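You operate a simulated robot arm through the tools that you are given. There is no shell and no other tool.

Carry out the task below with a simulated robot arm. There is one attempt and no reset: what you move stays moved.

## Task
Wipe the haze off the middle of the dished end, then pad and cover it.
Fine: use the rag and put it back; the grey pad goes inside; the yellow cover goes down on the rim and is pressed till its green ring shows.

Only the result counts: the job must be done as asked and must still hold three seconds after the hand-in. Knocking over, shifting, dropping, spilling or breaking anything else fails it. Lids that push on must go on centred and level and be pressed home; caps that screw on are set level and turned clockwise until they are tight.

## Robot
A 7-joint arm with a fingered hand, fixed in place. Base frame: the origin is on the floor under the middle of its stand, x ahead of it, y to its left, z up; the work surface is at about z = 0.885. Lengths are in m, angles in degrees, forces in N, time in s.
With the tool pointing down near the work surface it reaches from about 0.18 to 0.8 m from the base axis. Its first joint turns from -166.0 to 166.0 degrees. Payload 4.9 kg.
The TCP is the grasp point between the finger pads, 0.032 m short of the fingertips. In the tool frame z runs along the fingers and y along their closing line. The gripper opens to 0.192 m; its body begins 0.089 m behind the TCP. The gripper is a hand of 3 fingers: y runs from the thumb to the fingers, the wrist lies at [0, 0, -0.267] in the tool frame, and closing takes about 1.5 s.
Orientation is that of the tool frame in the base frame, as a unit quaternion [w, x, y, z]. With the fingers straight down and closing along the base's y, the tool's x points along the base's -x, its y along +y and its z along -z.

## Interface
- The arm moves only by the tool nudge_tool. Its argument "moves" is a list of rows, each a list of 2 entries, a list of its own where there are three numbers: the turn, a rotation vector about the tool's x, y, z in degrees, then the shift along the tool's x, y, z in mm. In form: [[[wx, wy, wz], [tx, ty, tz]], ...]. A call has 1 to 20 rows; each row shifts and turns the commanded pose from where the row before left it, along the tool's axes as they then stand. "fingers" is the finger opening in mm, from 0 to 192, set as the call begins (left out, the last holds). Each row takes 0.2 s and may step no farther than 0.05 m and 8.6 degrees from the row before; otherwise, or with a gripper value out of range, the whole call is refused. A pose out of reach is approached as far as the arm can. The call stops where the force on the tool passes 40 N (or 10 N more than at its start, if that is more) or the arm is blocked; 0.2 s more then pass. The fingers move at their own pace (about 0.153 m/s each) and stop on an object; they squeeze with about 22 N. The grip force told is the motor's: it shows also when the fingers shut on nothing. Time passes only in rows, and 0.2 s behind the last, so rows that do not move let the fingers close. It gives the time, the measured TCP pose, the force on the tool (base axes), the opening and the grip force at its end, in the units of the frame above (readings bear some noise), with the torque about the TCP (base axes, N m) and any sound that the robot's microphone picked up.
- Cameras (640 x 400 px; columns grow to the right, rows downward): "scene" is fixed at [0.2216, 0.4999, 1.653]; the picture's right is [-0.74, -0.67, 0.00], its down [-0.63, 0.70, -0.33] and it looks along [0.22, -0.25, -0.94] (base axes); focal length 214 px, centre (320, 200). "wrist" rides on the gripper at [0.08, -0.046, -0.113] in the tool frame; the picture's right is [0.50, 0.87, 0.00], its down [-0.67, 0.39, -0.63] and it looks along [-0.55, 0.32, 0.78] (tool axes); focal length 226 px, centre (320, 200). There is no depth. A picture from a camera that has moved, and an enlarged one, comes with that camera's place and axes in the base frame and with its lens.
- camera(camera): a new picture of that camera. No time passes.
- move_fingers(finger1, finger2, thumb_bend): sets how far each is bent, from 0 (flat) to 1 (curled in); at 0.3 the hand is open as for a grip, at 0.7 the pads meet at the TCP. One left out holds its place. A second passes; each finger stops where it meets its share of the squeeze, and holds until it gets a number again. A gripper value or a shape takes the hand back. It gives what a move gives, with no picture; readings hold the bend of each and the force on the fingers (four entries, about 0 where the hand has none), thumb and palm.
- grasp_type(shape): the hand has 3 fingers and takes this shape, open, in about a second: jaw (thumb against the fingers, like two jaws); tri (thumb and two fingers); tip (a fingertip pinch); poke (one finger out to press); point (the index stretched); flat (the hand flat); cup (the hand cupped); fist (a fist). The gripper value then closes the fingers along that shape, each until it touches; the sizes above hold for jaw. It gives what a move gives, with no picture.
- enlarge(camera, box): a new picture of the part [left, top, right, bottom] of that camera's present view, enlarged. No time passes.
- finish_job(): hands the job in; it is judged then, once.

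Places have to be worked out from the pictures, the camera data and where the tool is seen. Open the gripper and draw the arm clear of the work before you hand the job in, unless the task says otherwise.

The tools are called as a command line: name --argument value ..., lists and objects as JSON in quotes. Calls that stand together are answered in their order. nudge_tool: Moves the arm, as the interface text tells. Its arguments: {"type":"object","properties":{"moves":{"type":"array"},"fingers":{"type":"number"}},"required":["moves"]} The other tools are called the same way: grasp_type (shape) gives the hand a shape; move_fingers (finger1, finger2, thumb_bend) moves the fingers one by one; camera (camera) takes a picture; enlarge (camera, box) takes an enlarged picture of a part of a camera's view; finish_job () hands the job in.

At the start:

```text
clock: 0.0
position: [0.5102, 0.071, 1.2037]
tool_rot: [0.0, 0.0, 1.0, -0.001]
wrist_force: [-0.6, 1.1, 0.8]
moment: [0.02, 0.01, -0.01]
width: 0.1918
finger_force: 0.1
shape: jaw
bend: [0.3, 0.3, 0.3]
finger forces: [0.0, 0.0, 0.0, 0.0, 0.0, 0.1]
```

scene: 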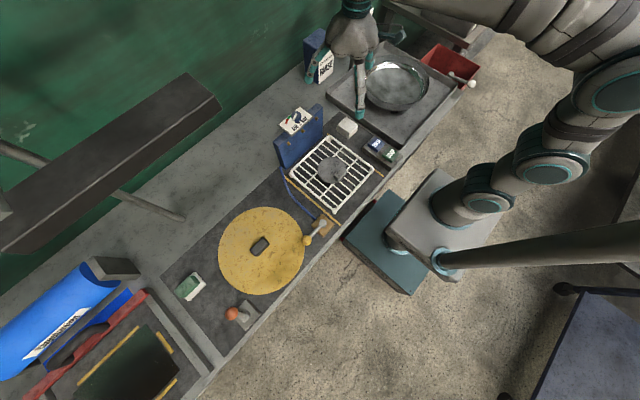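
wrist: 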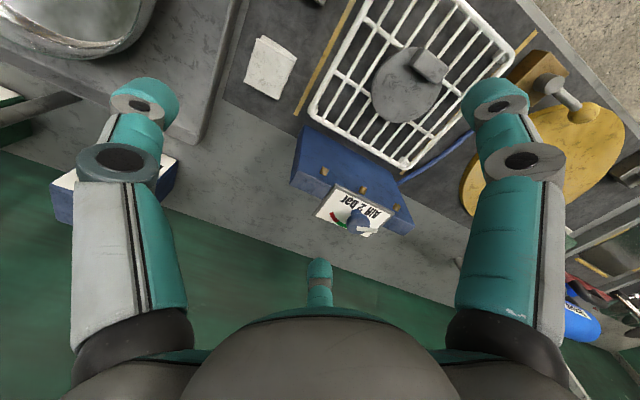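

I'll begin by looking closely at the scene: the dished end seems to be the shiny bowl at upper right, the grey pad lies on a white rack, and the yellow cover is a disc with a slot. I'll enlarge the views to make sure.

enlarge --camera "scene" --box '[300, 20, 500, 145]'

enlarge --camera "scene" --box '[260, 90, 420, 190]'

enlarge --camera "scene" --box '[160, 190, 360, 315]'

enlarge --camera "scene" --box '[150, 240, 310, 340]'

```text
3.20 times, centred on (400, 82) of scene
camera zoom: at [0.2216, 0.4999, 1.653], right [-0.74, -0.67, 0.0], down [-0.63, 0.7, -0.33], along [0.22, -0.25, -0.94], focal length 686 px, centre (64, 576)
```

zoom: 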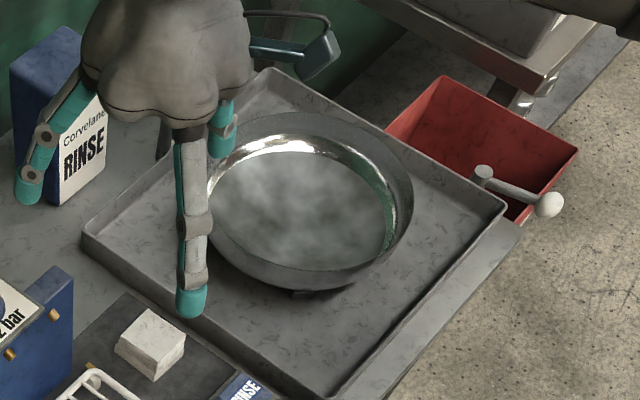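

```text
4.00 times, centred on (340, 140) of scene
camera zoom: at [0.2216, 0.4999, 1.653], right [-0.74, -0.67, 0.0], down [-0.63, 0.7, -0.33], along [0.22, -0.25, -0.94], focal length 858 px, centre (240, 440)
```

zoom: 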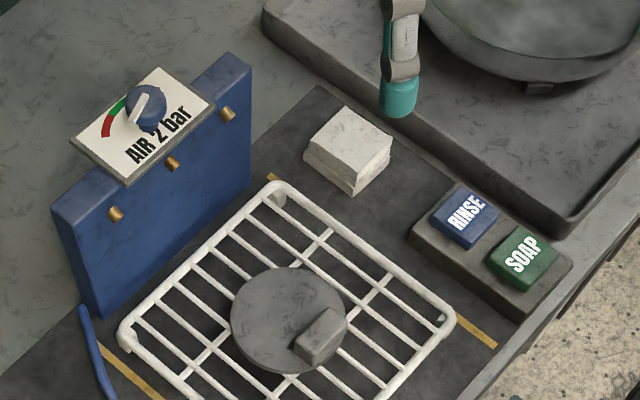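

```text
3.20 times, centred on (260, 252) of scene
camera zoom: at [0.2216, 0.4999, 1.653], right [-0.74, -0.67, 0.0], down [-0.63, 0.7, -0.33], along [0.22, -0.25, -0.94], focal length 686 px, centre (512, 32)
```

zoom: 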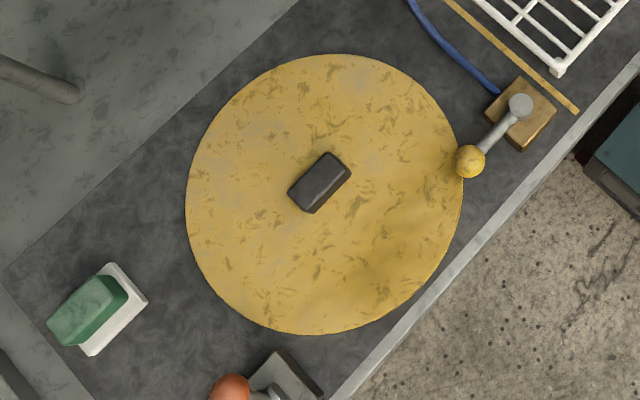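

```text
4.00 times, centred on (230, 290) of scene
camera zoom: at [0.2216, 0.4999, 1.653], right [-0.74, -0.67, 0.0], down [-0.63, 0.7, -0.33], along [0.22, -0.25, -0.94], focal length 858 px, centre (680, -160)
```

zoom: 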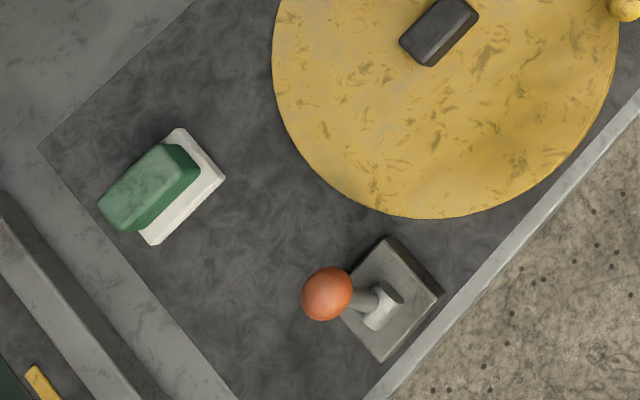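

The dished end sits in the tray near (0.52, -0.34), the white folded rag near (0.535, -0.015), the grey pad near (0.44, 0.19) and the yellow cover near (0.425, 0.575). I'll move high over to the dish side for a wrist-camera look at it and its surroundings.

nudge_tool --moves '[[[0, 0, 0], [9, -45, 0]], [[0, 0, 0], [9, -45, 0]], [[0, 0, 0], [9, -45, 0]], [[0, 0, 0], [9, -45, 0]], [[0, 0, 0], [9, -45, 0]], [[0, 0, 0], [9, -45, 0]], [[0, 0, 0], [9, -45, 0]], [[0, 0, 0], [9, -45, 0]], [[0, 0, 0], [9, -45, 0]], [[0, 0, 0], [0, -45, 0]], [[0, 0, 0], [0, 0, 0]]]'

camera --camera "wrist"

camera --camera "scene"

```text
clock: 2.4
position: [0.4292, -0.3813, 1.2023]
tool_rot: [0.0, 0.0, 1.0, -0.001]
wrist_force: [0.6, -1.0, 0.2]
moment: [0.03, -0.05, -0.02]
width: 0.1919
finger_force: 0.1
shape: jaw
bend: [0.3, 0.3, 0.3]
finger forces: [0.0, 0.0, 0.1, 0.0, 0.0, 0.1]
```

```text
taken
camera wrist: at [0.349, -0.4282, 1.314], right [-0.5, 0.87, 0.0], down [0.67, 0.39, 0.63], along [0.55, 0.32, -0.78], focal length 226 px, centre (320, 200)
```

wrist: 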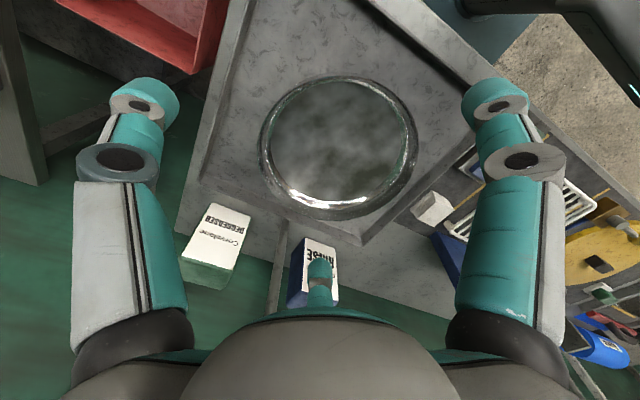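

```text
taken
```

scene: 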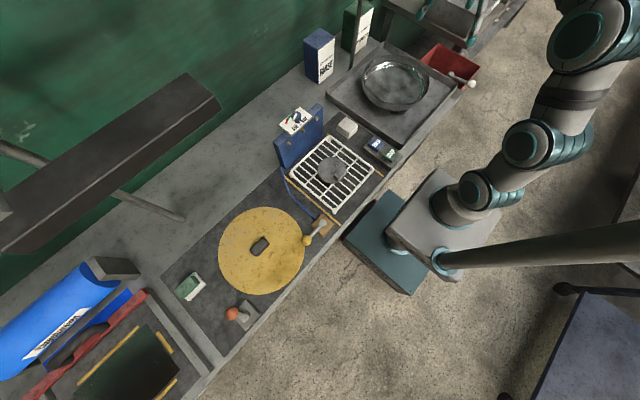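

The dish is clearly seen with haze over its floor. I'll enlarge it from both cameras to fix its centre, its depth, and how it sits.

enlarge --camera "wrist" --box '[230, 60, 454, 230]'

enlarge --camera "scene" --box '[320, 40, 480, 140]'

enlarge --camera "scene" --box '[320, 100, 416, 160]'

enlarge --camera "wrist" --box '[400, 160, 640, 310]'

```text
2.35 times, centred on (342, 145) of wrist
camera zoom: at [0.349, -0.4282, 1.314], right [-0.5, 0.87, 0.0], down [0.67, 0.39, 0.63], along [0.55, 0.32, -0.78], focal length 532 px, centre (268, 329)
```

zoom: 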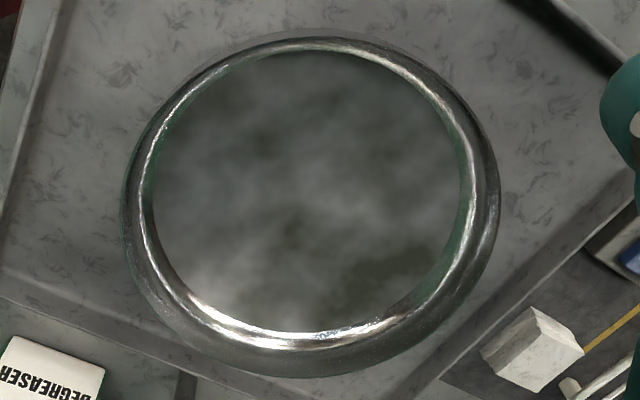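

```text
4.00 times, centred on (400, 90) of scene
camera zoom: at [0.2216, 0.4999, 1.653], right [-0.74, -0.67, 0.0], down [-0.63, 0.7, -0.33], along [0.22, -0.25, -0.94], focal length 858 px, centre (0, 640)
```

zoom: 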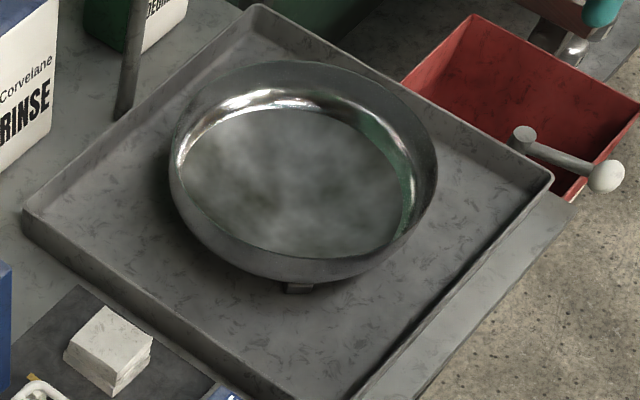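

```text
6.67 times, centred on (368, 130) of scene
camera zoom: at [0.2216, 0.4999, 1.653], right [-0.74, -0.67, 0.0], down [-0.63, 0.7, -0.33], along [0.22, -0.25, -0.94], focal length 1430 px, centre (0, 667)
```

zoom: 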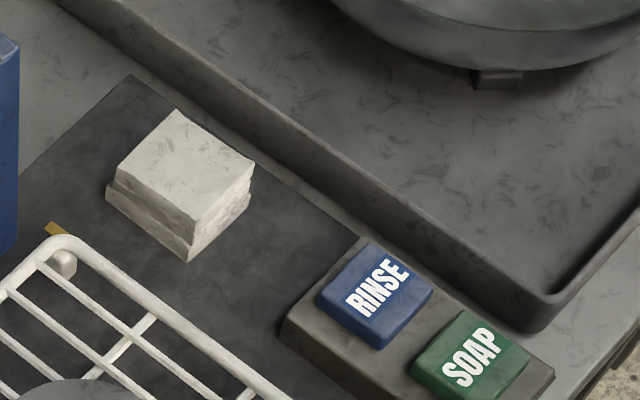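

```text
2.67 times, centred on (520, 235) of wrist
camera zoom: at [0.349, -0.4282, 1.314], right [-0.5, 0.87, 0.0], down [0.67, 0.39, 0.63], along [0.55, 0.32, -0.78], focal length 603 px, centre (-213, 107)
```

zoom: 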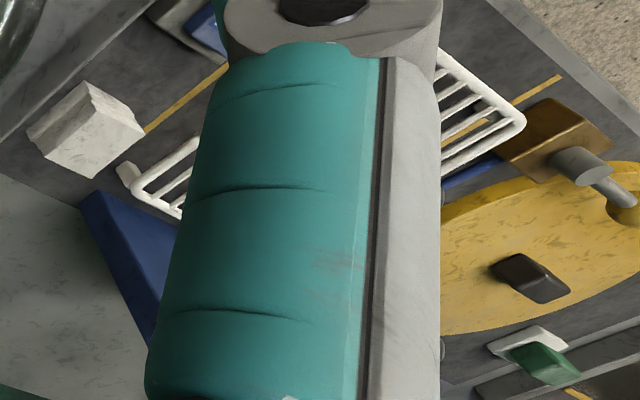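

The rim works out at about z 0.965, centre near (0.51, -0.30), about 0.28 m across, and the rag spans x 0.50–0.56, y -0.04–0.02. The fingers look spread three ways, so before grasping I'll check in free air how the hand shapes place and close them.

nudge_tool --moves '[[[0, 0, 0], [0, 0, 0]], [[0, 0, 0], [0, 0, 0]], [[0, 0, 0], [0, 0, 0]], [[0, 0, 0], [0, 0, 0]], [[0, 0, 0], [0, 0, 0]], [[0, 0, 0], [0, 0, 0]]]' --fingers 60

camera --camera "wrist"

grasp_type --shape "tip"

camera --camera "wrist"

grasp_type --shape "tri"

camera --camera "wrist"

```text
clock: 3.8
position: [0.4293, -0.3813, 1.2025]
tool_rot: [0.0, 0.0, 1.0, 0.0]
wrist_force: [0.2, -0.4, 0.3]
moment: [0.02, -0.02, -0.01]
width: 0.0606
finger_force: 0.1
shape: jaw
bend: [0.47, 0.47, 0.7]
finger forces: [0.0, 0.1, 0.0, 0.0, 0.1, 0.0]
```

```text
taken
camera wrist: at [0.3491, -0.4278, 1.314], right [-0.5, 0.87, 0.0], down [0.67, 0.39, 0.63], along [0.55, 0.32, -0.78], focal length 226 px, centre (320, 200)
```

wrist: 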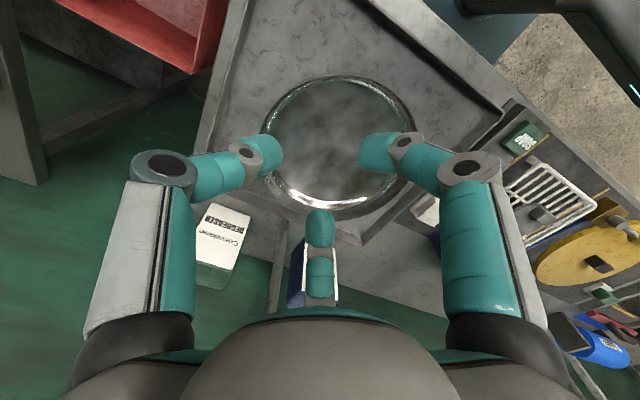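

```text
clock: 4.7
position: [0.4288, -0.3809, 1.2011]
tool_rot: [0.0, 0.001, 1.0, -0.001]
wrist_force: [0.9, -0.1, 0.1]
moment: [-0.01, -0.01, 0.02]
width: 0.1916
finger_force: 0.0
shape: tip
bend: [0.3, 0.3, 0.3]
finger forces: [0.1, 0.0, 0.0, 0.1, 0.0, 0.0]
```

```text
taken
camera wrist: at [0.3491, -0.4278, 1.314], right [-0.5, 0.87, 0.0], down [0.67, 0.39, 0.63], along [0.55, 0.32, -0.78], focal length 226 px, centre (320, 200)
```

wrist: 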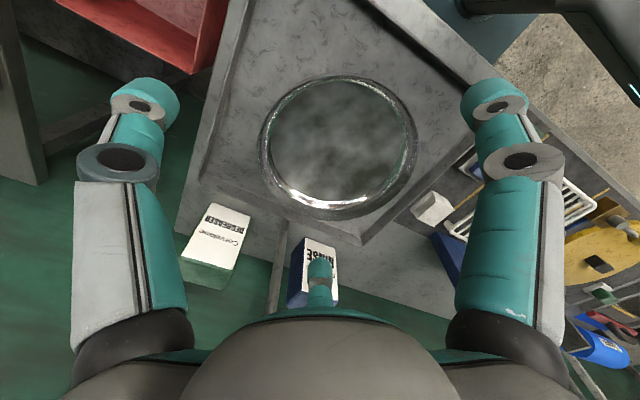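

```text
clock: 5.6
position: [0.4288, -0.3807, 1.2015]
tool_rot: [0.0, 0.0, 1.0, 0.0]
wrist_force: [-1.2, -0.6, -0.6]
moment: [0.04, 0.03, 0.0]
width: 0.1919
finger_force: 0.1
shape: tri
bend: [0.3, 0.3, 0.3]
finger forces: [0.1, 0.0, 0.0, 0.0, 0.0, 0.0]
```

```text
taken
camera wrist: at [0.3491, -0.4278, 1.314], right [-0.5, 0.87, 0.0], down [0.67, 0.39, 0.63], along [0.55, 0.32, -0.78], focal length 226 px, centre (320, 200)
```

wrist: 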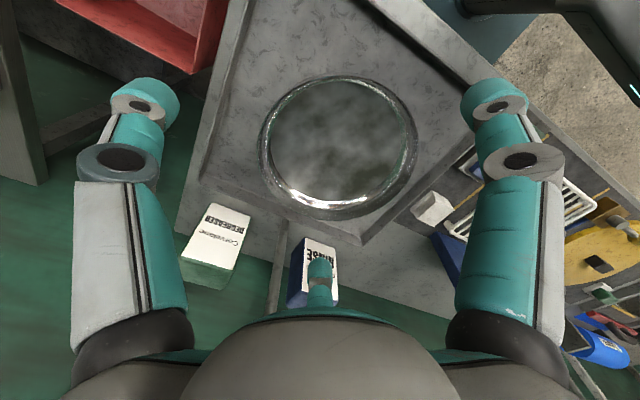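

In every shape the three fingers close radially like a chuck (pads 120° apart, radius about half the opening). Turning the tool -60° about its axis puts one finger on the rag's +y side and two on its x sides, clear of the tray and the blue box, so I'll do that and go above the rag.

grasp_type --shape "jaw"

nudge_tool --moves '[[[0, 0, -8.571], [0, 0, 0]], [[0, 0, -8.571], [0, 0, 0]], [[0, 0, -8.571], [0, 0, 0]], [[0, 0, -8.571], [0, 0, 0]], [[0, 0, -8.571], [0, 0, 0]], [[0, 0, -8.571], [0, 0, 0]], [[0, 0, -8.571], [0, 0, 0]], [[0, 0, 0], [-38.8, 8.1, 6.2]], [[0, 0, 0], [-38.8, 8.1, 6.2]], [[0, 0, 0], [-38.8, 8.1, 6.2]], [[0, 0, 0], [-38.8, 8.1, 6.2]], [[0, 0, 0], [-38.8, 8.1, 6.2]], [[0, 0, 0], [-38.8, 8.1, 6.2]], [[0, 0, 0], [-38.8, 8.1, 6.2]], [[0, 0, 0], [-38.8, 8.1, 6.2]], [[0, 0, 0], [0, 0, 0]]]' --fingers 120

camera --camera "wrist"

camera --camera "scene"

```text
clock: 6.5
position: [0.4284, -0.3821, 1.2023]
tool_rot: [0.0, 0.001, 1.0, 0.0]
wrist_force: [0.0, 1.2, 0.2]
moment: [0.03, 0.01, -0.02]
width: 0.192
finger_force: 0.0
shape: jaw
bend: [0.3, 0.3, 0.3]
finger forces: [0.0, 0.1, 0.1, 0.0, 0.0, 0.0]
```

```text
clock: 9.9
position: [0.5935, -0.0722, 1.1481]
tool_rot: [-0.005, -0.424, 0.906, -0.003]
wrist_force: [0.1, 0.5, -0.7]
moment: [0.0, -0.02, 0.08]
width: 0.1201
finger_force: 0.1
shape: jaw
bend: [0.31, 0.31, 0.7]
finger forces: [0.0, 0.0, 0.0, 0.1, 0.1, 0.0]
out of reach, approached as far as the arm can: row 6, 7
```

```text
taken
camera wrist: at [0.5784, -0.162, 1.2617], right [-0.98, 0.17, 0.0], down [0.14, 0.77, 0.62], along [0.1, 0.61, -0.78], focal length 226 px, centre (320, 200)
```

wrist: 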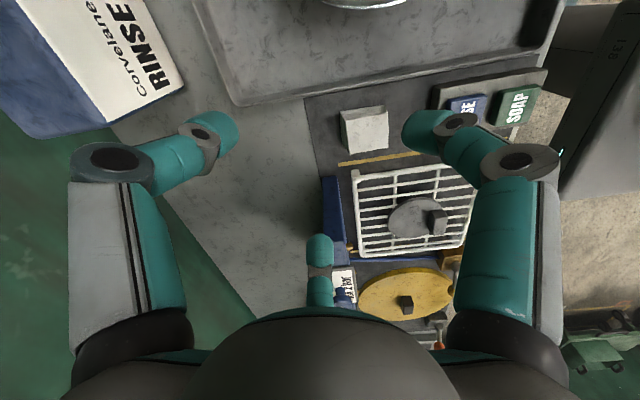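

```text
taken
```

scene: 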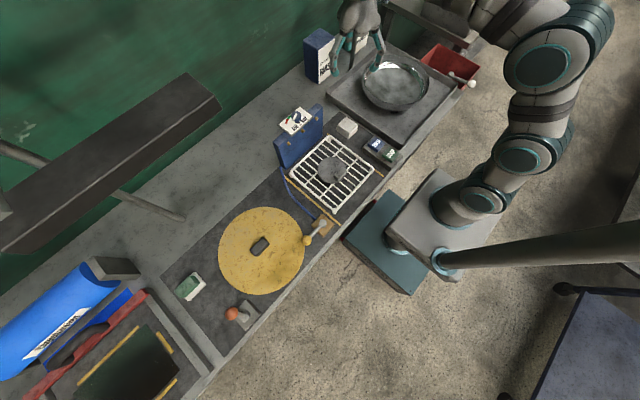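

The -60° turn ran into a joint limit (stopped near 50°), so I'll use the opposite turn, which gives the same chuck pattern. Before that I'll use this vantage to look at the rag and pad in detail.

enlarge --camera "wrist" --box '[310, 80, 490, 270]'

enlarge --camera "wrist" --box '[320, 230, 480, 350]'

```text
2.11 times, centred on (400, 175) of wrist
camera zoom: at [0.5784, -0.162, 1.2617], right [-0.98, 0.17, 0.0], down [0.14, 0.77, 0.62], along [0.1, 0.61, -0.78], focal length 476 px, centre (152, 253)
```

zoom: 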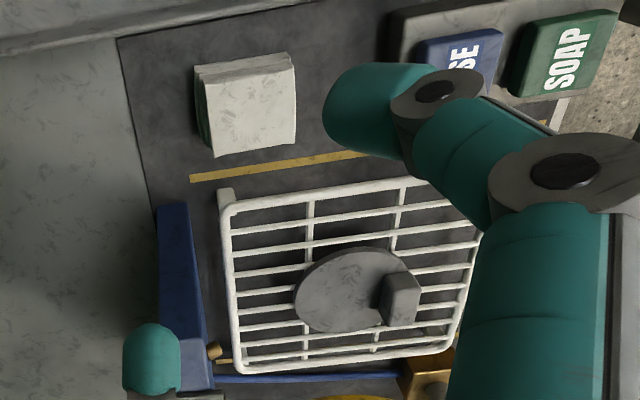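

```text
3.33 times, centred on (400, 290) of wrist
camera zoom: at [0.5784, -0.162, 1.2617], right [-0.98, 0.17, 0.0], down [0.14, 0.77, 0.62], along [0.1, 0.61, -0.78], focal length 754 px, centre (53, -100)
```

zoom: 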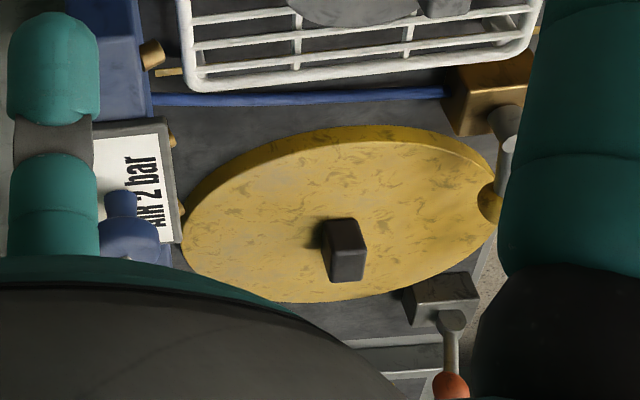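

From this view the rag centre is near (0.5275, -0.012) with its top near z 0.925. I'll lift a little and turn the tool +110° so the fingers sit at 90°/210°/330° in the base frame.

nudge_tool --moves '[[[0, 0, 0], [0, 0, -40]], [[0, 0, 8.48], [0, 0, 0]], [[0, 0, 8.48], [0, 0, 0]], [[0, 0, 8.48], [0, 0, 0]], [[0, 0, 8.48], [0, 0, 0]], [[0, 0, 8.48], [0, 0, 0]], [[0, 0, 8.48], [0, 0, 0]], [[0, 0, 8.48], [0, 0, 0]], [[0, 0, 8.48], [0, 0, 0]], [[0, 0, 8.48], [0, 0, 0]], [[0, 0, 8.48], [0, 0, 0]], [[0, 0, 8.48], [0, 0, 0]], [[0, 0, 8.48], [0, 0, 0]], [[0, 0, 8.48], [0, 0, 0]], [[0, 0, 0], [0, 0, 0]]]'

camera --camera "wrist"

```text
clock: 13.1
position: [0.5942, -0.0728, 1.1903]
tool_rot: [0.0, 0.501, 0.865, -0.006]
wrist_force: [-0.9, -0.3, -0.3]
moment: [-0.02, -0.04, -0.01]
width: 0.1204
finger_force: 0.1
shape: jaw
bend: [0.31, 0.31, 0.7]
finger forces: [0.0, 0.0, 0.0, 0.1, 0.1, 0.1]
```

```text
taken
camera wrist: at [0.516, -0.0262, 1.3017], right [0.5, 0.86, -0.01], down [0.67, -0.38, 0.63], along [0.54, -0.33, -0.78], focal length 226 px, centre (320, 200)
```

wrist: 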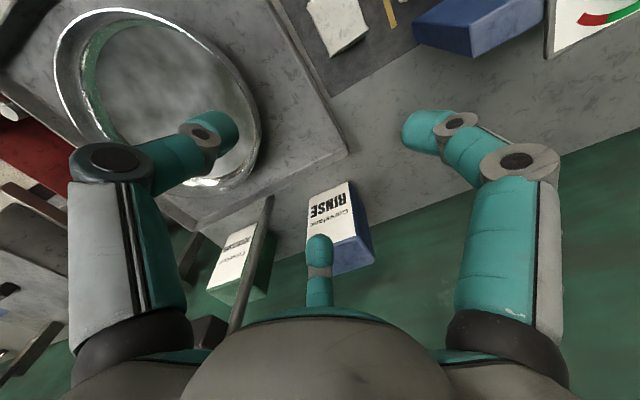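

The tool now holds the wanted yaw with a 0.7° tilt; I'll trim that out and move above the rag at z 1.05 with the opening set to 100 mm.

nudge_tool --moves '[[[-0.596, 0.344, 0], [0, 0, 0]], [[0, 0, 0], [21.5, -6.85, 35]], [[0, 0, 0], [21.5, -6.85, 35]], [[0, 0, 0], [21.5, -6.85, 35]], [[0, 0, 0], [21.5, -6.85, 35]], [[0, 0, 0], [0, 0, 0]], [[0, 0, 0], [0, 0, 0]]]' --fingers 100

camera --camera "wrist"

enlarge --camera "scene" --box '[280, 60, 440, 160]'

```text
clock: 14.7
position: [0.5283, -0.0118, 1.0491]
tool_rot: [0.001, 0.501, 0.866, 0.0]
wrist_force: [0.4, -1.1, -0.5]
moment: [0.01, 0.0, -0.01]
width: 0.1005
finger_force: 0.0
shape: jaw
bend: [0.35, 0.36, 0.7]
finger forces: [0.0, 0.1, 0.0, 0.0, 0.0, 0.0]
```

```text
taken
camera wrist: at [0.4484, 0.0334, 1.1611], right [0.5, 0.86, 0.0], down [0.67, -0.39, 0.63], along [0.55, -0.32, -0.78], focal length 226 px, centre (320, 200)
```

wrist: 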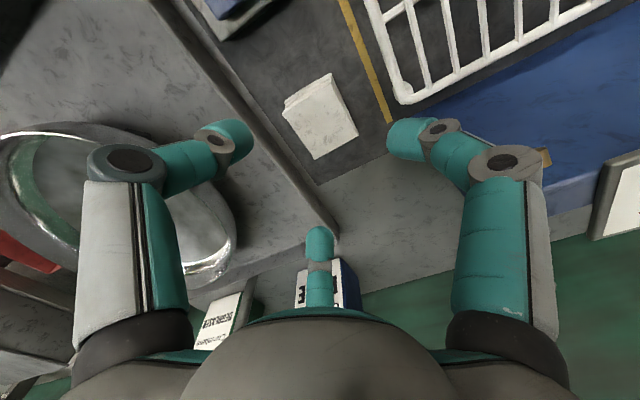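

```text
4.00 times, centred on (360, 110) of scene
camera zoom: at [0.2216, 0.4999, 1.653], right [-0.74, -0.67, 0.0], down [-0.63, 0.7, -0.33], along [0.22, -0.25, -0.94], focal length 858 px, centre (160, 560)
```

zoom: 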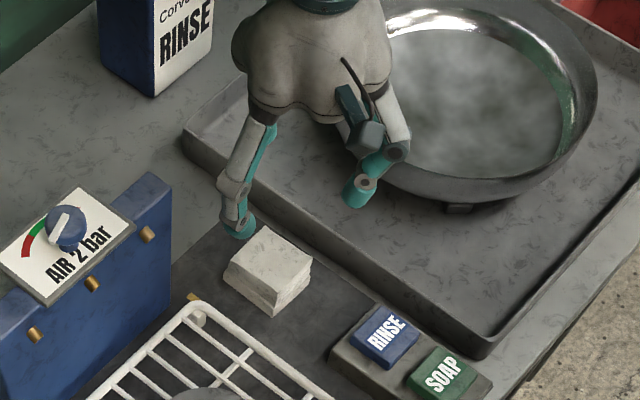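

The rag sits between the three fingertips from both views. I'll enlarge to check the centring before descending.

enlarge --camera "wrist" --box '[240, 50, 400, 190]'

```text
2.86 times, centred on (320, 120) of wrist
camera zoom: at [0.4484, 0.0334, 1.1611], right [0.5, 0.86, 0.0], down [0.67, -0.39, 0.63], along [0.55, -0.32, -0.78], focal length 646 px, centre (320, 429)
```

zoom: 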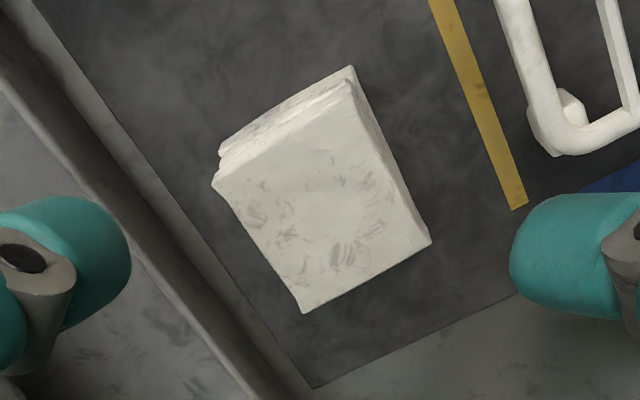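

The rag's top face centres on (0.527, -0.010), right under the TCP. I'll lower to z≈0.932, pausing to read forces, with the fingers still open.

nudge_tool --moves '[[[0, 0, 0], [1, -0.5, 30]], [[0, 0, 0], [0.5, 0, 30]], [[0, 0, 0], [0, 0, 30]], [[0, 0, 0], [0, 0, 17]], [[0, 0, 0], [0, 0, 10]], [[0, 0, 0], [0, 0, 0]]]' --fingers 100

camera --camera "wrist"

enlarge --camera "scene" --box '[280, 60, 440, 160]'

```text
clock: 16.1
position: [0.5261, -0.011, 0.9317]
tool_rot: [-0.001, 0.501, 0.866, 0.0]
wrist_force: [0.2, -0.9, 0.2]
moment: [-0.01, -0.01, -0.02]
width: 0.1002
finger_force: 0.2
shape: jaw
bend: [0.35, 0.36, 0.7]
finger forces: [0.0, 0.1, 0.0, 0.0, 0.1, 0.0]
```

```text
taken
camera wrist: at [0.4467, 0.034, 1.0438], right [0.5, 0.86, 0.0], down [0.67, -0.39, 0.63], along [0.55, -0.32, -0.78], focal length 226 px, centre (320, 200)
```

wrist: 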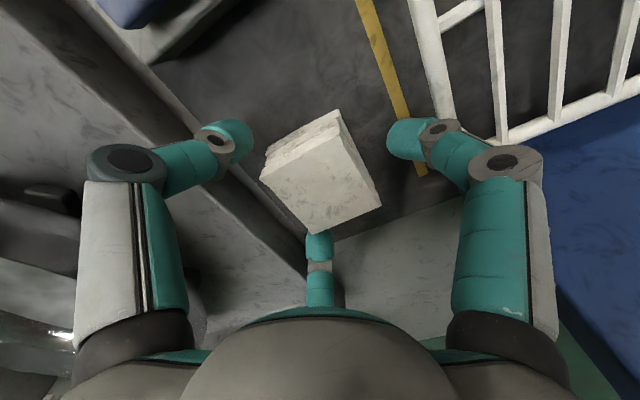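

```text
4.00 times, centred on (360, 110) of scene
camera zoom: at [0.2216, 0.4999, 1.653], right [-0.74, -0.67, 0.0], down [-0.63, 0.7, -0.33], along [0.22, -0.25, -0.94], focal length 858 px, centre (160, 560)
```

zoom: 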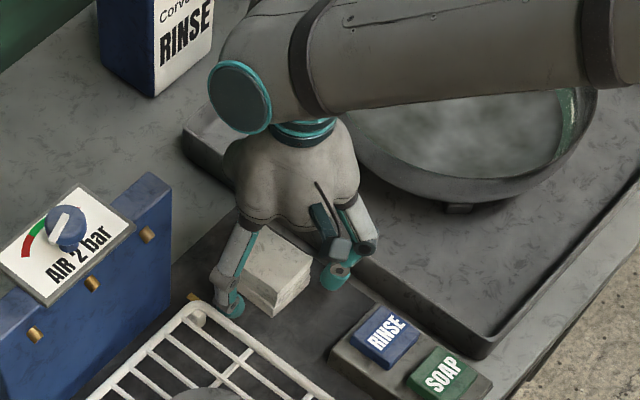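

All views agree best with a rag top near z 0.92, so the fingertips can go a bit lower. I'll drop 6 mm and close on the rag.

nudge_tool --moves '[[[0, 0, 0], [-1, 1, 6]], [[0, 0, 0], [0, 0, 0]]]' --fingers 100

nudge_tool --moves '[[[0, 0, 0], [0, 0, 0]], [[0, 0, 0], [0, 0, 0]], [[0, 0, 0], [0, 0, 0]], [[0, 0, 0], [0, 0, 0]], [[0, 0, 0], [0, 0, 0]], [[0, 0, 0], [0, 0, 0]], [[0, 0, 0], [0, 0, 0]], [[0, 0, 0], [0, 0, 0]]]' --fingers 30

camera --camera "wrist"

```text
clock: 16.7
position: [0.5282, -0.0099, 0.9279]
tool_rot: [0.0, 0.501, 0.866, 0.001]
wrist_force: [-1.0, -3.6, 5.9]
moment: [0.44, 0.0, 0.01]
width: 0.0992
finger_force: 0.2
shape: jaw
bend: [0.36, 0.36, 0.7]
finger forces: [6.5, 0.0, 0.0, 0.1, 0.1, 0.1]
```

```text
clock: 18.5
position: [0.5278, -0.0107, 0.926]
tool_rot: [0.0, 0.501, 0.866, 0.0]
wrist_force: [0.3, 0.1, 0.1]
moment: [0.01, 0.02, 0.0]
width: 0.0749
finger_force: 22.1
shape: jaw
bend: [0.79, 0.39, 0.7]
finger forces: [19.7, 17.4, 0.0, 0.0, 17.4, 0.0]
```

```text
taken
camera wrist: at [0.4485, 0.0344, 1.0383], right [0.5, 0.86, 0.0], down [0.67, -0.39, 0.63], along [0.55, -0.32, -0.78], focal length 226 px, centre (320, 200)
```

wrist: 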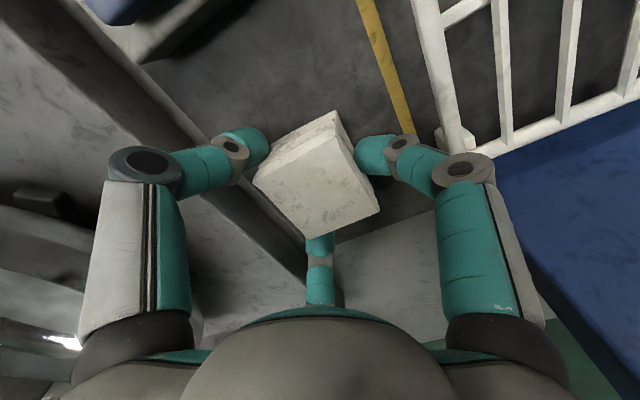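

All three fingers press on the rag (about 17–20 N). One finger had lightly brushed the rack side on the way down, so I'll lift straight up and check that the rag came along and the rack hasn't moved.

nudge_tool --moves '[[[0, 0, 0], [0, 0, -5]], [[0, 0, 0], [0, 0, -15]], [[0, 0, 0], [0, 0, -30]], [[0, 0, 0], [0, 0, -30]], [[0, 0, 0], [0, 0, -30]], [[0, 0, 0], [0, 0, 0]]]'

camera --camera "wrist"

camera --camera "scene"

enlarge --camera "scene" --box '[270, 90, 430, 190]'

```text
clock: 19.9
position: [0.5268, -0.0125, 1.0364]
tool_rot: [0.0, 0.501, 0.866, 0.0]
wrist_force: [1.0, -0.6, -0.3]
moment: [-0.01, -0.02, 0.02]
width: 0.0749
finger_force: 21.5
shape: jaw
bend: [0.79, 0.39, 0.7]
finger forces: [19.7, 17.5, 0.0, 0.0, 17.4, 0.0]
```

```text
taken
camera wrist: at [0.447, 0.0336, 1.1477], right [0.5, 0.86, 0.0], down [0.67, -0.39, 0.63], along [0.55, -0.32, -0.78], focal length 226 px, centre (320, 200)
```

wrist: 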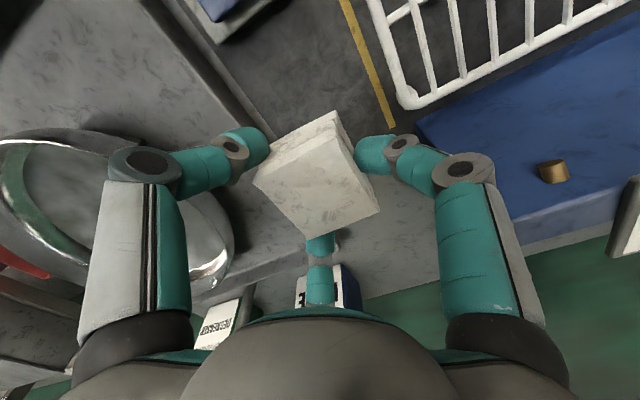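

```text
taken
```

scene: 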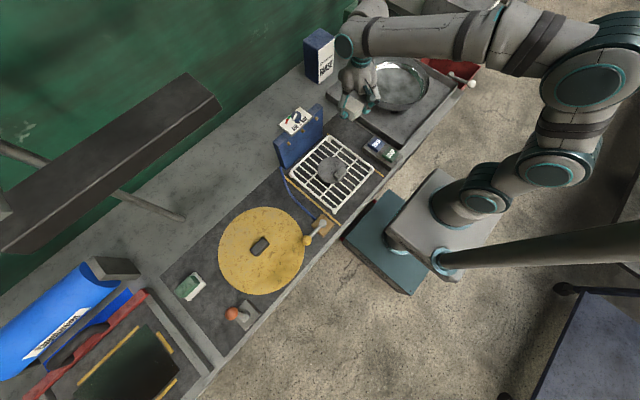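

```text
4.00 times, centred on (350, 140) of scene
camera zoom: at [0.2216, 0.4999, 1.653], right [-0.74, -0.67, 0.0], down [-0.63, 0.7, -0.33], along [0.22, -0.25, -0.94], focal length 858 px, centre (200, 440)
```

zoom: 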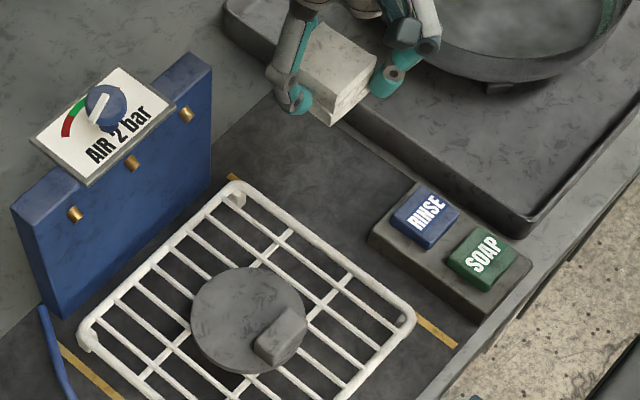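

The rag is held and the rack is unchanged. I'll carry the rag at a safe height to above the dish centre (about 0.511, -0.30) and look again.

nudge_tool --moves '[[[0, 0, 0], [0, 0, -30]], [[0, 0, 0], [-30.1, -19.7, 0]], [[0, 0, 0], [-30.1, -19.7, 0]], [[0, 0, 0], [-30.1, -19.7, 0]], [[0, 0, 0], [-30.1, -19.7, 0]], [[0, 0, 0], [-30.1, -19.7, 0]], [[0, 0, 0], [-30.1, -19.7, 0]], [[0, 0, 0], [-30.1, -19.7, 0]], [[0, 0, 0], [-30.1, -19.7, 0]], [[0, 0, 0], [0, 0, 0]]]'

camera --camera "wrist"

enlarge --camera "scene" --box '[320, 30, 480, 130]'

```text
clock: 22.1
position: [0.5107, -0.2967, 1.069]
tool_rot: [0.0, 0.501, 0.865, 0.0]
wrist_force: [-0.2, 0.8, -0.2]
moment: [0.01, -0.01, 0.02]
width: 0.0747
finger_force: 22.1
shape: jaw
bend: [0.79, 0.39, 0.7]
finger forces: [19.6, 17.4, 0.0, 0.0, 17.2, 0.0]
```

```text
taken
camera wrist: at [0.4322, -0.252, 1.1804], right [0.5, 0.87, 0.0], down [0.67, -0.39, 0.63], along [0.55, -0.32, -0.78], focal length 226 px, centre (320, 200)
```

wrist: 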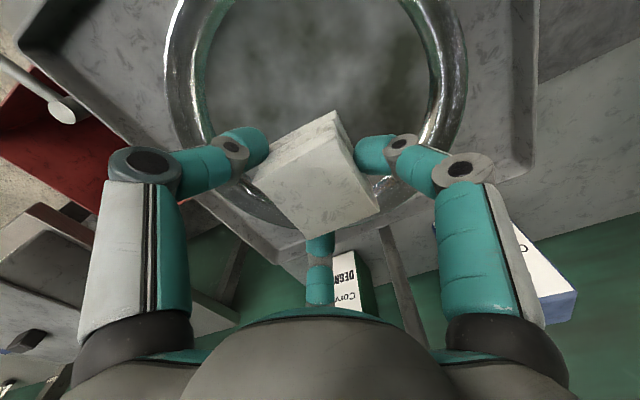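

```text
4.00 times, centred on (400, 80) of scene
camera zoom: at [0.2216, 0.4999, 1.653], right [-0.74, -0.67, 0.0], down [-0.63, 0.7, -0.33], along [0.22, -0.25, -0.94], focal length 858 px, centre (0, 680)
```

zoom: 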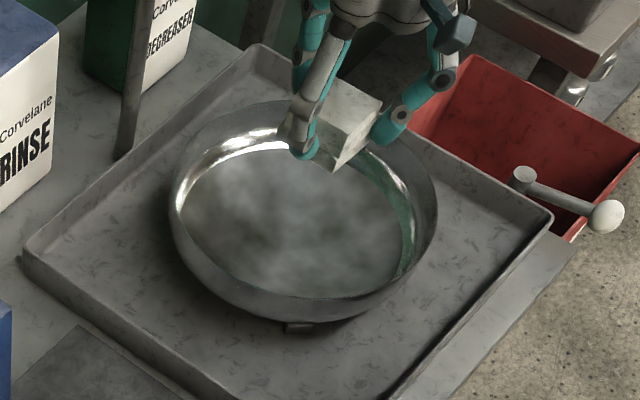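

The dish is right below. I'll enlarge this wrist view to refine the rim's centre and the size of its floor.

enlarge --camera "wrist" --box '[140, 0, 500, 240]'

```text
1.67 times, centred on (320, 120) of wrist
camera zoom: at [0.4322, -0.252, 1.1804], right [0.5, 0.87, 0.0], down [0.67, -0.39, 0.63], along [0.55, -0.32, -0.78], focal length 377 px, centre (320, 333)
```

zoom: 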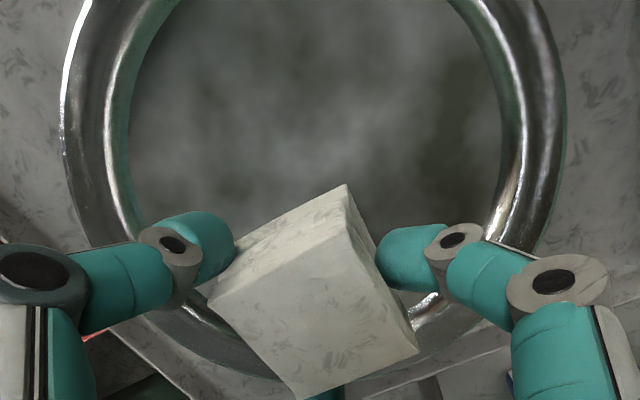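

The rim fit gives centre ≈ (0.514, -0.302), diameter ≈ 0.28, with a broad floor about 0.11 m in radius. I'll centre and lower toward the floor, then creep down in small steps while watching the force.

nudge_tool --moves '[[[0, 0, 0], [-6, 0, 30]], [[0, 0, 0], [0, 0, 30]], [[0, 0, 0], [0, 0, 20]], [[0, 0, 0], [0, 0, 10]], [[0, 0, 0], [0, 0, 0]]]'

nudge_tool --moves '[[[0, 0, 0], [0, 0, 4]], [[0, 0, 0], [0, 0, 4]], [[0, 0, 0], [0, 0, 0]]]'

nudge_tool --moves '[[[0, 0, 0], [0, 0, 3]], [[0, 0, 0], [0, 0, 3]], [[0, 0, 0], [0, 0, 0]]]'

```text
clock: 23.3
position: [0.5143, -0.3043, 0.9758]
tool_rot: [0.001, 0.5, 0.866, 0.0]
wrist_force: [0.9, -1.0, 0.5]
moment: [0.03, -0.03, -0.02]
width: 0.0747
finger_force: 22.1
shape: jaw
bend: [0.79, 0.39, 0.7]
finger forces: [19.5, 17.5, 0.0, 0.0, 17.4, 0.0]
```

```text
clock: 24.1
position: [0.5137, -0.3041, 0.9689]
tool_rot: [0.0, 0.501, 0.866, 0.0]
wrist_force: [-0.2, 0.2, -0.5]
moment: [-0.02, 0.03, -0.01]
width: 0.0748
finger_force: 22.3
shape: jaw
bend: [0.79, 0.39, 0.7]
finger forces: [19.5, 17.5, 0.1, 0.0, 17.3, 0.0]
```

```text
clock: 24.9
position: [0.5136, -0.3033, 0.9614]
tool_rot: [0.001, 0.501, 0.866, 0.001]
wrist_force: [-0.9, -0.1, -1.5]
moment: [0.03, -0.01, 0.03]
width: 0.0748
finger_force: 21.8
shape: jaw
bend: [0.79, 0.39, 0.7]
finger forces: [19.5, 17.5, 0.0, 0.0, 17.2, 0.0]
```

No contact yet at TCP z 0.961. I'll take a look from the wrist and continue down in 3 mm steps.

nudge_tool --moves '[[[0, 0, 0], [0, 0, 3]], [[0, 0, 0], [0, 0, 0]]]'

nudge_tool --moves '[[[0, 0, 0], [0, 0, 3]], [[0, 0, 0], [0, 0, 0]]]'

camera --camera "wrist"

enlarge --camera "scene" --box '[320, 30, 480, 130]'

```text
clock: 25.5
position: [0.5146, -0.3041, 0.958]
tool_rot: [0.0, 0.5, 0.866, 0.0]
wrist_force: [-0.3, 0.2, -1.1]
moment: [-0.03, 0.01, -0.01]
width: 0.075
finger_force: 21.5
shape: jaw
bend: [0.79, 0.39, 0.7]
finger forces: [19.5, 17.3, 0.0, 0.0, 17.3, 0.0]
```

```text
clock: 26.1
position: [0.5137, -0.3026, 0.9581]
tool_rot: [0.0, 0.501, 0.866, 0.0]
wrist_force: [-0.8, -0.6, -0.7]
moment: [0.02, 0.0, 0.0]
width: 0.0748
finger_force: 22.3
shape: jaw
bend: [0.79, 0.39, 0.7]
finger forces: [19.5, 17.4, 0.0, 0.1, 17.3, 0.0]
```

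```text
taken
camera wrist: at [0.4354, -0.2577, 1.0689], right [0.5, 0.86, 0.0], down [0.67, -0.39, 0.63], along [0.55, -0.32, -0.78], focal length 226 px, centre (320, 200)
```

wrist: 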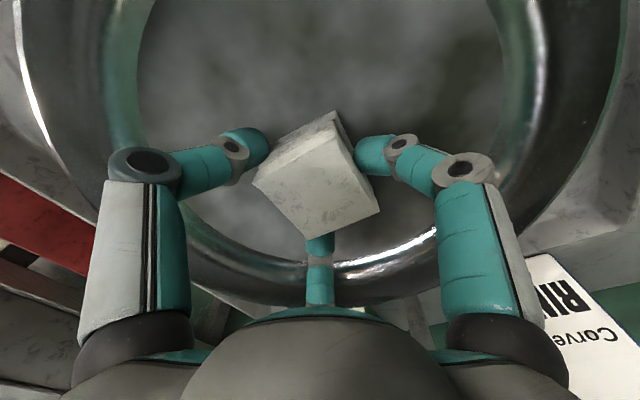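

```text
4.00 times, centred on (400, 80) of scene
camera zoom: at [0.2216, 0.4999, 1.653], right [-0.74, -0.67, 0.0], down [-0.63, 0.7, -0.33], along [0.22, -0.25, -0.94], focal length 858 px, centre (0, 680)
```

zoom: 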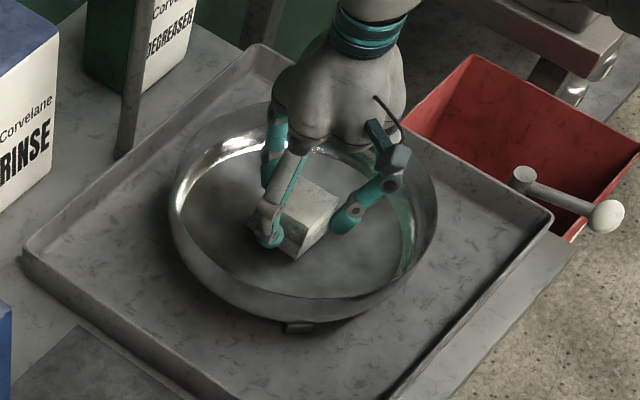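

Still no contact at z ≈ 0.957; the rag appears close above the floor. I'll keep creeping down.

nudge_tool --moves '[[[0, 0, 0], [0, 0, 3]], [[0, 0, 0], [0, 0, 0]]]'

nudge_tool --moves '[[[0, 0, 0], [0, 0, 3]], [[0, 0, 0], [0, 0, 0]]]'

nudge_tool --moves '[[[0, 0, 0], [0, 0, 2]], [[0, 0, 0], [0, 0, 0]]]'

```text
clock: 26.7
position: [0.515, -0.3037, 0.9545]
tool_rot: [0.0, 0.501, 0.865, 0.0]
wrist_force: [-0.6, 0.4, -1.2]
moment: [0.01, -0.02, -0.01]
width: 0.0746
finger_force: 22.5
shape: jaw
bend: [0.79, 0.39, 0.7]
finger forces: [19.4, 17.4, 0.0, 0.0, 17.3, 0.0]
```

```text
clock: 27.3
position: [0.5141, -0.3033, 0.9502]
tool_rot: [0.0, 0.501, 0.866, 0.0]
wrist_force: [-0.3, 0.3, -1.0]
moment: [0.02, 0.01, -0.01]
width: 0.0745
finger_force: 21.8
shape: jaw
bend: [0.79, 0.39, 0.7]
finger forces: [19.5, 17.5, 0.1, 0.0, 17.3, 0.0]
```

```text
clock: 27.9
position: [0.5144, -0.3027, 0.9485]
tool_rot: [-0.001, 0.501, 0.866, 0.001]
wrist_force: [-0.5, 0.0, -0.1]
moment: [-0.02, 0.0, 0.0]
width: 0.0747
finger_force: 22.6
shape: jaw
bend: [0.79, 0.39, 0.7]
finger forces: [19.5, 17.3, 0.1, 0.0, 17.3, 0.1]
```

nudge_tool --moves '[[[0, 0, 0], [0, 0, 2]], [[0, 0, 0], [0, 0, 0]]]'

nudge_tool --moves '[[[0, 0, 0], [0, 0, 2]], [[0, 0, 0], [0, 0, 0]]]'

nudge_tool --moves '[[[0, 0, 0], [0, 0, 2]], [[0, 0, 0], [0, 0, 0]]]'

enlarge --camera "scene" --box '[350, 50, 440, 120]'

```text
clock: 28.5
position: [0.5144, -0.3041, 0.9479]
tool_rot: [0.001, 0.501, 0.865, -0.001]
wrist_force: [0.4, -0.2, 0.0]
moment: [-0.01, -0.03, -0.02]
width: 0.0747
finger_force: 21.3
shape: jaw
bend: [0.79, 0.39, 0.7]
finger forces: [19.6, 17.3, 0.0, 0.0, 17.3, 0.1]
```

```text
clock: 29.1
position: [0.5147, -0.3031, 0.9449]
tool_rot: [0.0, 0.501, 0.865, 0.0]
wrist_force: [-0.9, 0.8, -0.5]
moment: [0.0, 0.03, -0.03]
width: 0.0744
finger_force: 21.7
shape: jaw
bend: [0.79, 0.39, 0.7]
finger forces: [19.6, 17.4, 0.0, 0.0, 17.3, 0.1]
```

```text
clock: 29.7
position: [0.5155, -0.3036, 0.9408]
tool_rot: [0.0, 0.501, 0.865, 0.0]
wrist_force: [-0.7, -0.3, -0.6]
moment: [0.04, -0.02, 0.01]
width: 0.0748
finger_force: 22.2
shape: jaw
bend: [0.79, 0.39, 0.7]
finger forces: [19.4, 17.4, 0.0, 0.0, 17.3, 0.0]
```

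```text
5.71 times, centred on (395, 85) of scene
camera zoom: at [0.2216, 0.4999, 1.653], right [-0.74, -0.67, 0.0], down [-0.63, 0.7, -0.33], along [0.22, -0.25, -0.94], focal length 1226 px, centre (-109, 857)
```

zoom: 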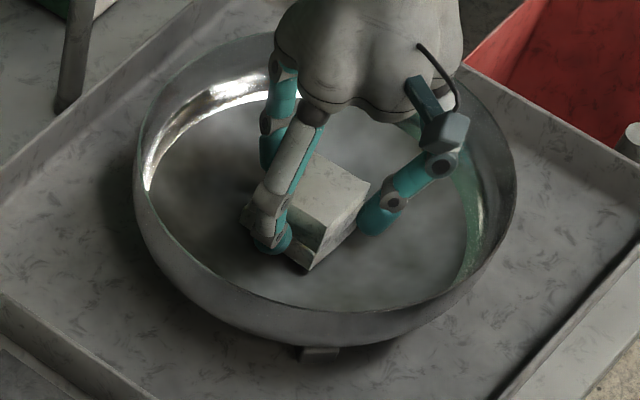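

Still no contact at 0.941; I'll keep creeping down 2 mm at a time.

nudge_tool --moves '[[[0, 0, 0], [0, 0, 2]], [[0, 0, 0], [0, 0, 0]]]'

nudge_tool --moves '[[[0, 0, 0], [0, 0, 2]], [[0, 0, 0], [0, 0, 0]]]'

nudge_tool --moves '[[[0, 0, 0], [0, 0, 2]], [[0, 0, 0], [0, 0, 0]]]'

```text
clock: 30.3
position: [0.5141, -0.305, 0.9404]
tool_rot: [0.0, 0.502, 0.865, 0.0]
wrist_force: [-0.1, -0.8, -0.2]
moment: [0.0, 0.01, 0.03]
width: 0.0747
finger_force: 21.9
shape: jaw
bend: [0.79, 0.39, 0.7]
finger forces: [19.5, 17.4, 0.1, 0.0, 17.3, 0.1]
```

```text
clock: 30.9
position: [0.5139, -0.3048, 0.9389]
tool_rot: [0.0, 0.501, 0.865, 0.001]
wrist_force: [-1.7, -1.1, 8.6]
moment: [-0.23, 0.04, -0.05]
width: 0.0751
finger_force: 22.4
shape: jaw
bend: [0.79, 0.39, 0.7]
finger forces: [19.6, 18.3, 0.0, 0.0, 19.9, 0.0]
```

```text
clock: 31.5
position: [0.515, -0.3046, 0.9391]
tool_rot: [0.001, 0.501, 0.866, 0.0]
wrist_force: [-6.2, 4.1, 22.7]
moment: [-0.22, 0.33, -0.22]
width: 0.0757
finger_force: 22.3
shape: jaw
bend: [0.79, 0.39, 0.7]
finger forces: [22.5, 19.3, 0.0, 0.0, 24.7, 0.0]
```

Contact: about 9 N at first touch and 23 N two millimetres deeper, so the floor is found with the rag at TCP ≈ 0.938. I'll ease up 1.5 mm and start a short stroke, watching the force.

nudge_tool --moves '[[[0, 0, 0], [0, 0, -1.7]], [[0, 0, 0], [0, 0, 0]]]'

nudge_tool --moves '[[[0, 0, 0], [0, 5, 0]], [[0, 0, 0], [0, 5, 0]], [[0, 0, 0], [0, 5, 0]]]'

camera --camera "wrist"

```text
clock: 32.1
position: [0.515, -0.3039, 0.9381]
tool_rot: [0.001, 0.501, 0.865, 0.001]
wrist_force: [-0.4, 2.8, 17.4]
moment: [-0.18, 0.07, -0.09]
width: 0.0753
finger_force: 22.3
shape: jaw
bend: [0.79, 0.39, 0.7]
finger forces: [23.1, 21.2, 0.1, 0.1, 21.2, 0.0]
```

```text
clock: 32.9
position: [0.5279, -0.2949, 0.94]
tool_rot: [0.0, 0.501, 0.865, 0.0]
wrist_force: [-11.2, -4.6, 16.9]
moment: [-0.36, 0.24, -0.1]
width: 0.0775
finger_force: 22.1
shape: jaw
bend: [0.8, 0.4, 0.7]
finger forces: [19.4, 17.4, 0.0, 0.0, 25.3, 0.0]
```

```text
taken
camera wrist: at [0.4483, -0.2509, 1.0511], right [0.5, 0.86, 0.0], down [0.67, -0.39, 0.63], along [0.55, -0.32, -0.78], focal length 226 px, centre (320, 200)
```

wrist: 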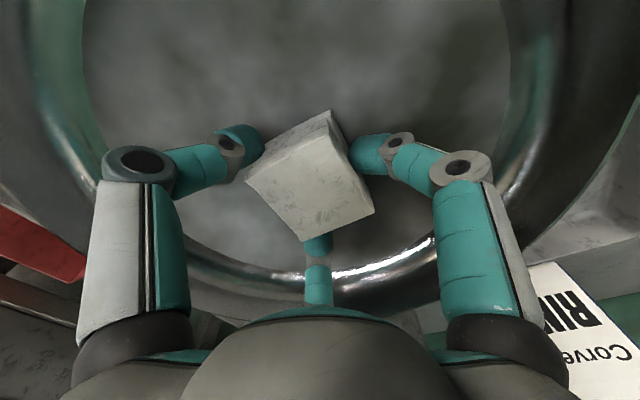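

The rag drags at about 17 N normal and 12 N sideways, more than needed. I'll ease up a millimetre and continue with gentle strokes.

nudge_tool --moves '[[[0, 0, 0], [0, 0, -1.2]], [[0, 0, 0], [0, -5, 0]], [[0, 0, 0], [0, -5, 0]]]'

nudge_tool --moves '[[[0, 0, 0], [0, -5, 0]], [[0, 0, 0], [0, -5, 0]], [[0, 0, 0], [0, -5, 0]], [[0, 0, 0], [0, -5, 0]]]'

enlarge --camera "scene" --box '[350, 50, 440, 120]'

enlarge --camera "wrist" --box '[60, 0, 580, 320]'

```text
clock: 33.7
position: [0.519, -0.301, 0.9379]
tool_rot: [0.0, 0.501, 0.866, 0.001]
wrist_force: [2.5, 2.5, 9.2]
moment: [-0.09, 0.01, 0.03]
width: 0.0752
finger_force: 21.4
shape: jaw
bend: [0.79, 0.39, 0.7]
finger forces: [23.4, 20.8, 0.1, 0.0, 18.4, 0.0]
```

```text
clock: 34.7
position: [0.5028, -0.3108, 0.9379]
tool_rot: [0.0, 0.501, 0.866, 0.001]
wrist_force: [7.1, 5.4, 3.6]
moment: [0.1, -0.14, 0.03]
width: 0.0742
finger_force: 21.7
shape: jaw
bend: [0.79, 0.39, 0.7]
finger forces: [23.4, 22.3, 0.1, 0.0, 17.1, 0.0]
```

```text
5.71 times, centred on (395, 85) of scene
camera zoom: at [0.2216, 0.4999, 1.653], right [-0.74, -0.67, 0.0], down [-0.63, 0.7, -0.33], along [0.22, -0.25, -0.94], focal length 1226 px, centre (-109, 857)
```

zoom: 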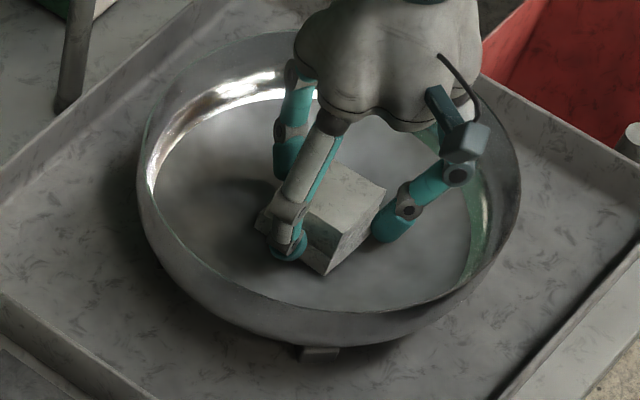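

```text
1.23 times, centred on (320, 160) of wrist
camera zoom: at [0.4222, -0.2656, 1.0505], right [0.5, 0.87, 0.0], down [0.67, -0.39, 0.63], along [0.55, -0.32, -0.78], focal length 278 px, centre (320, 249)
```

zoom: 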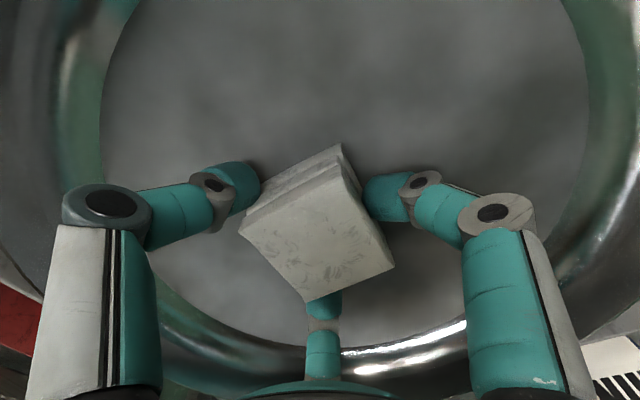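

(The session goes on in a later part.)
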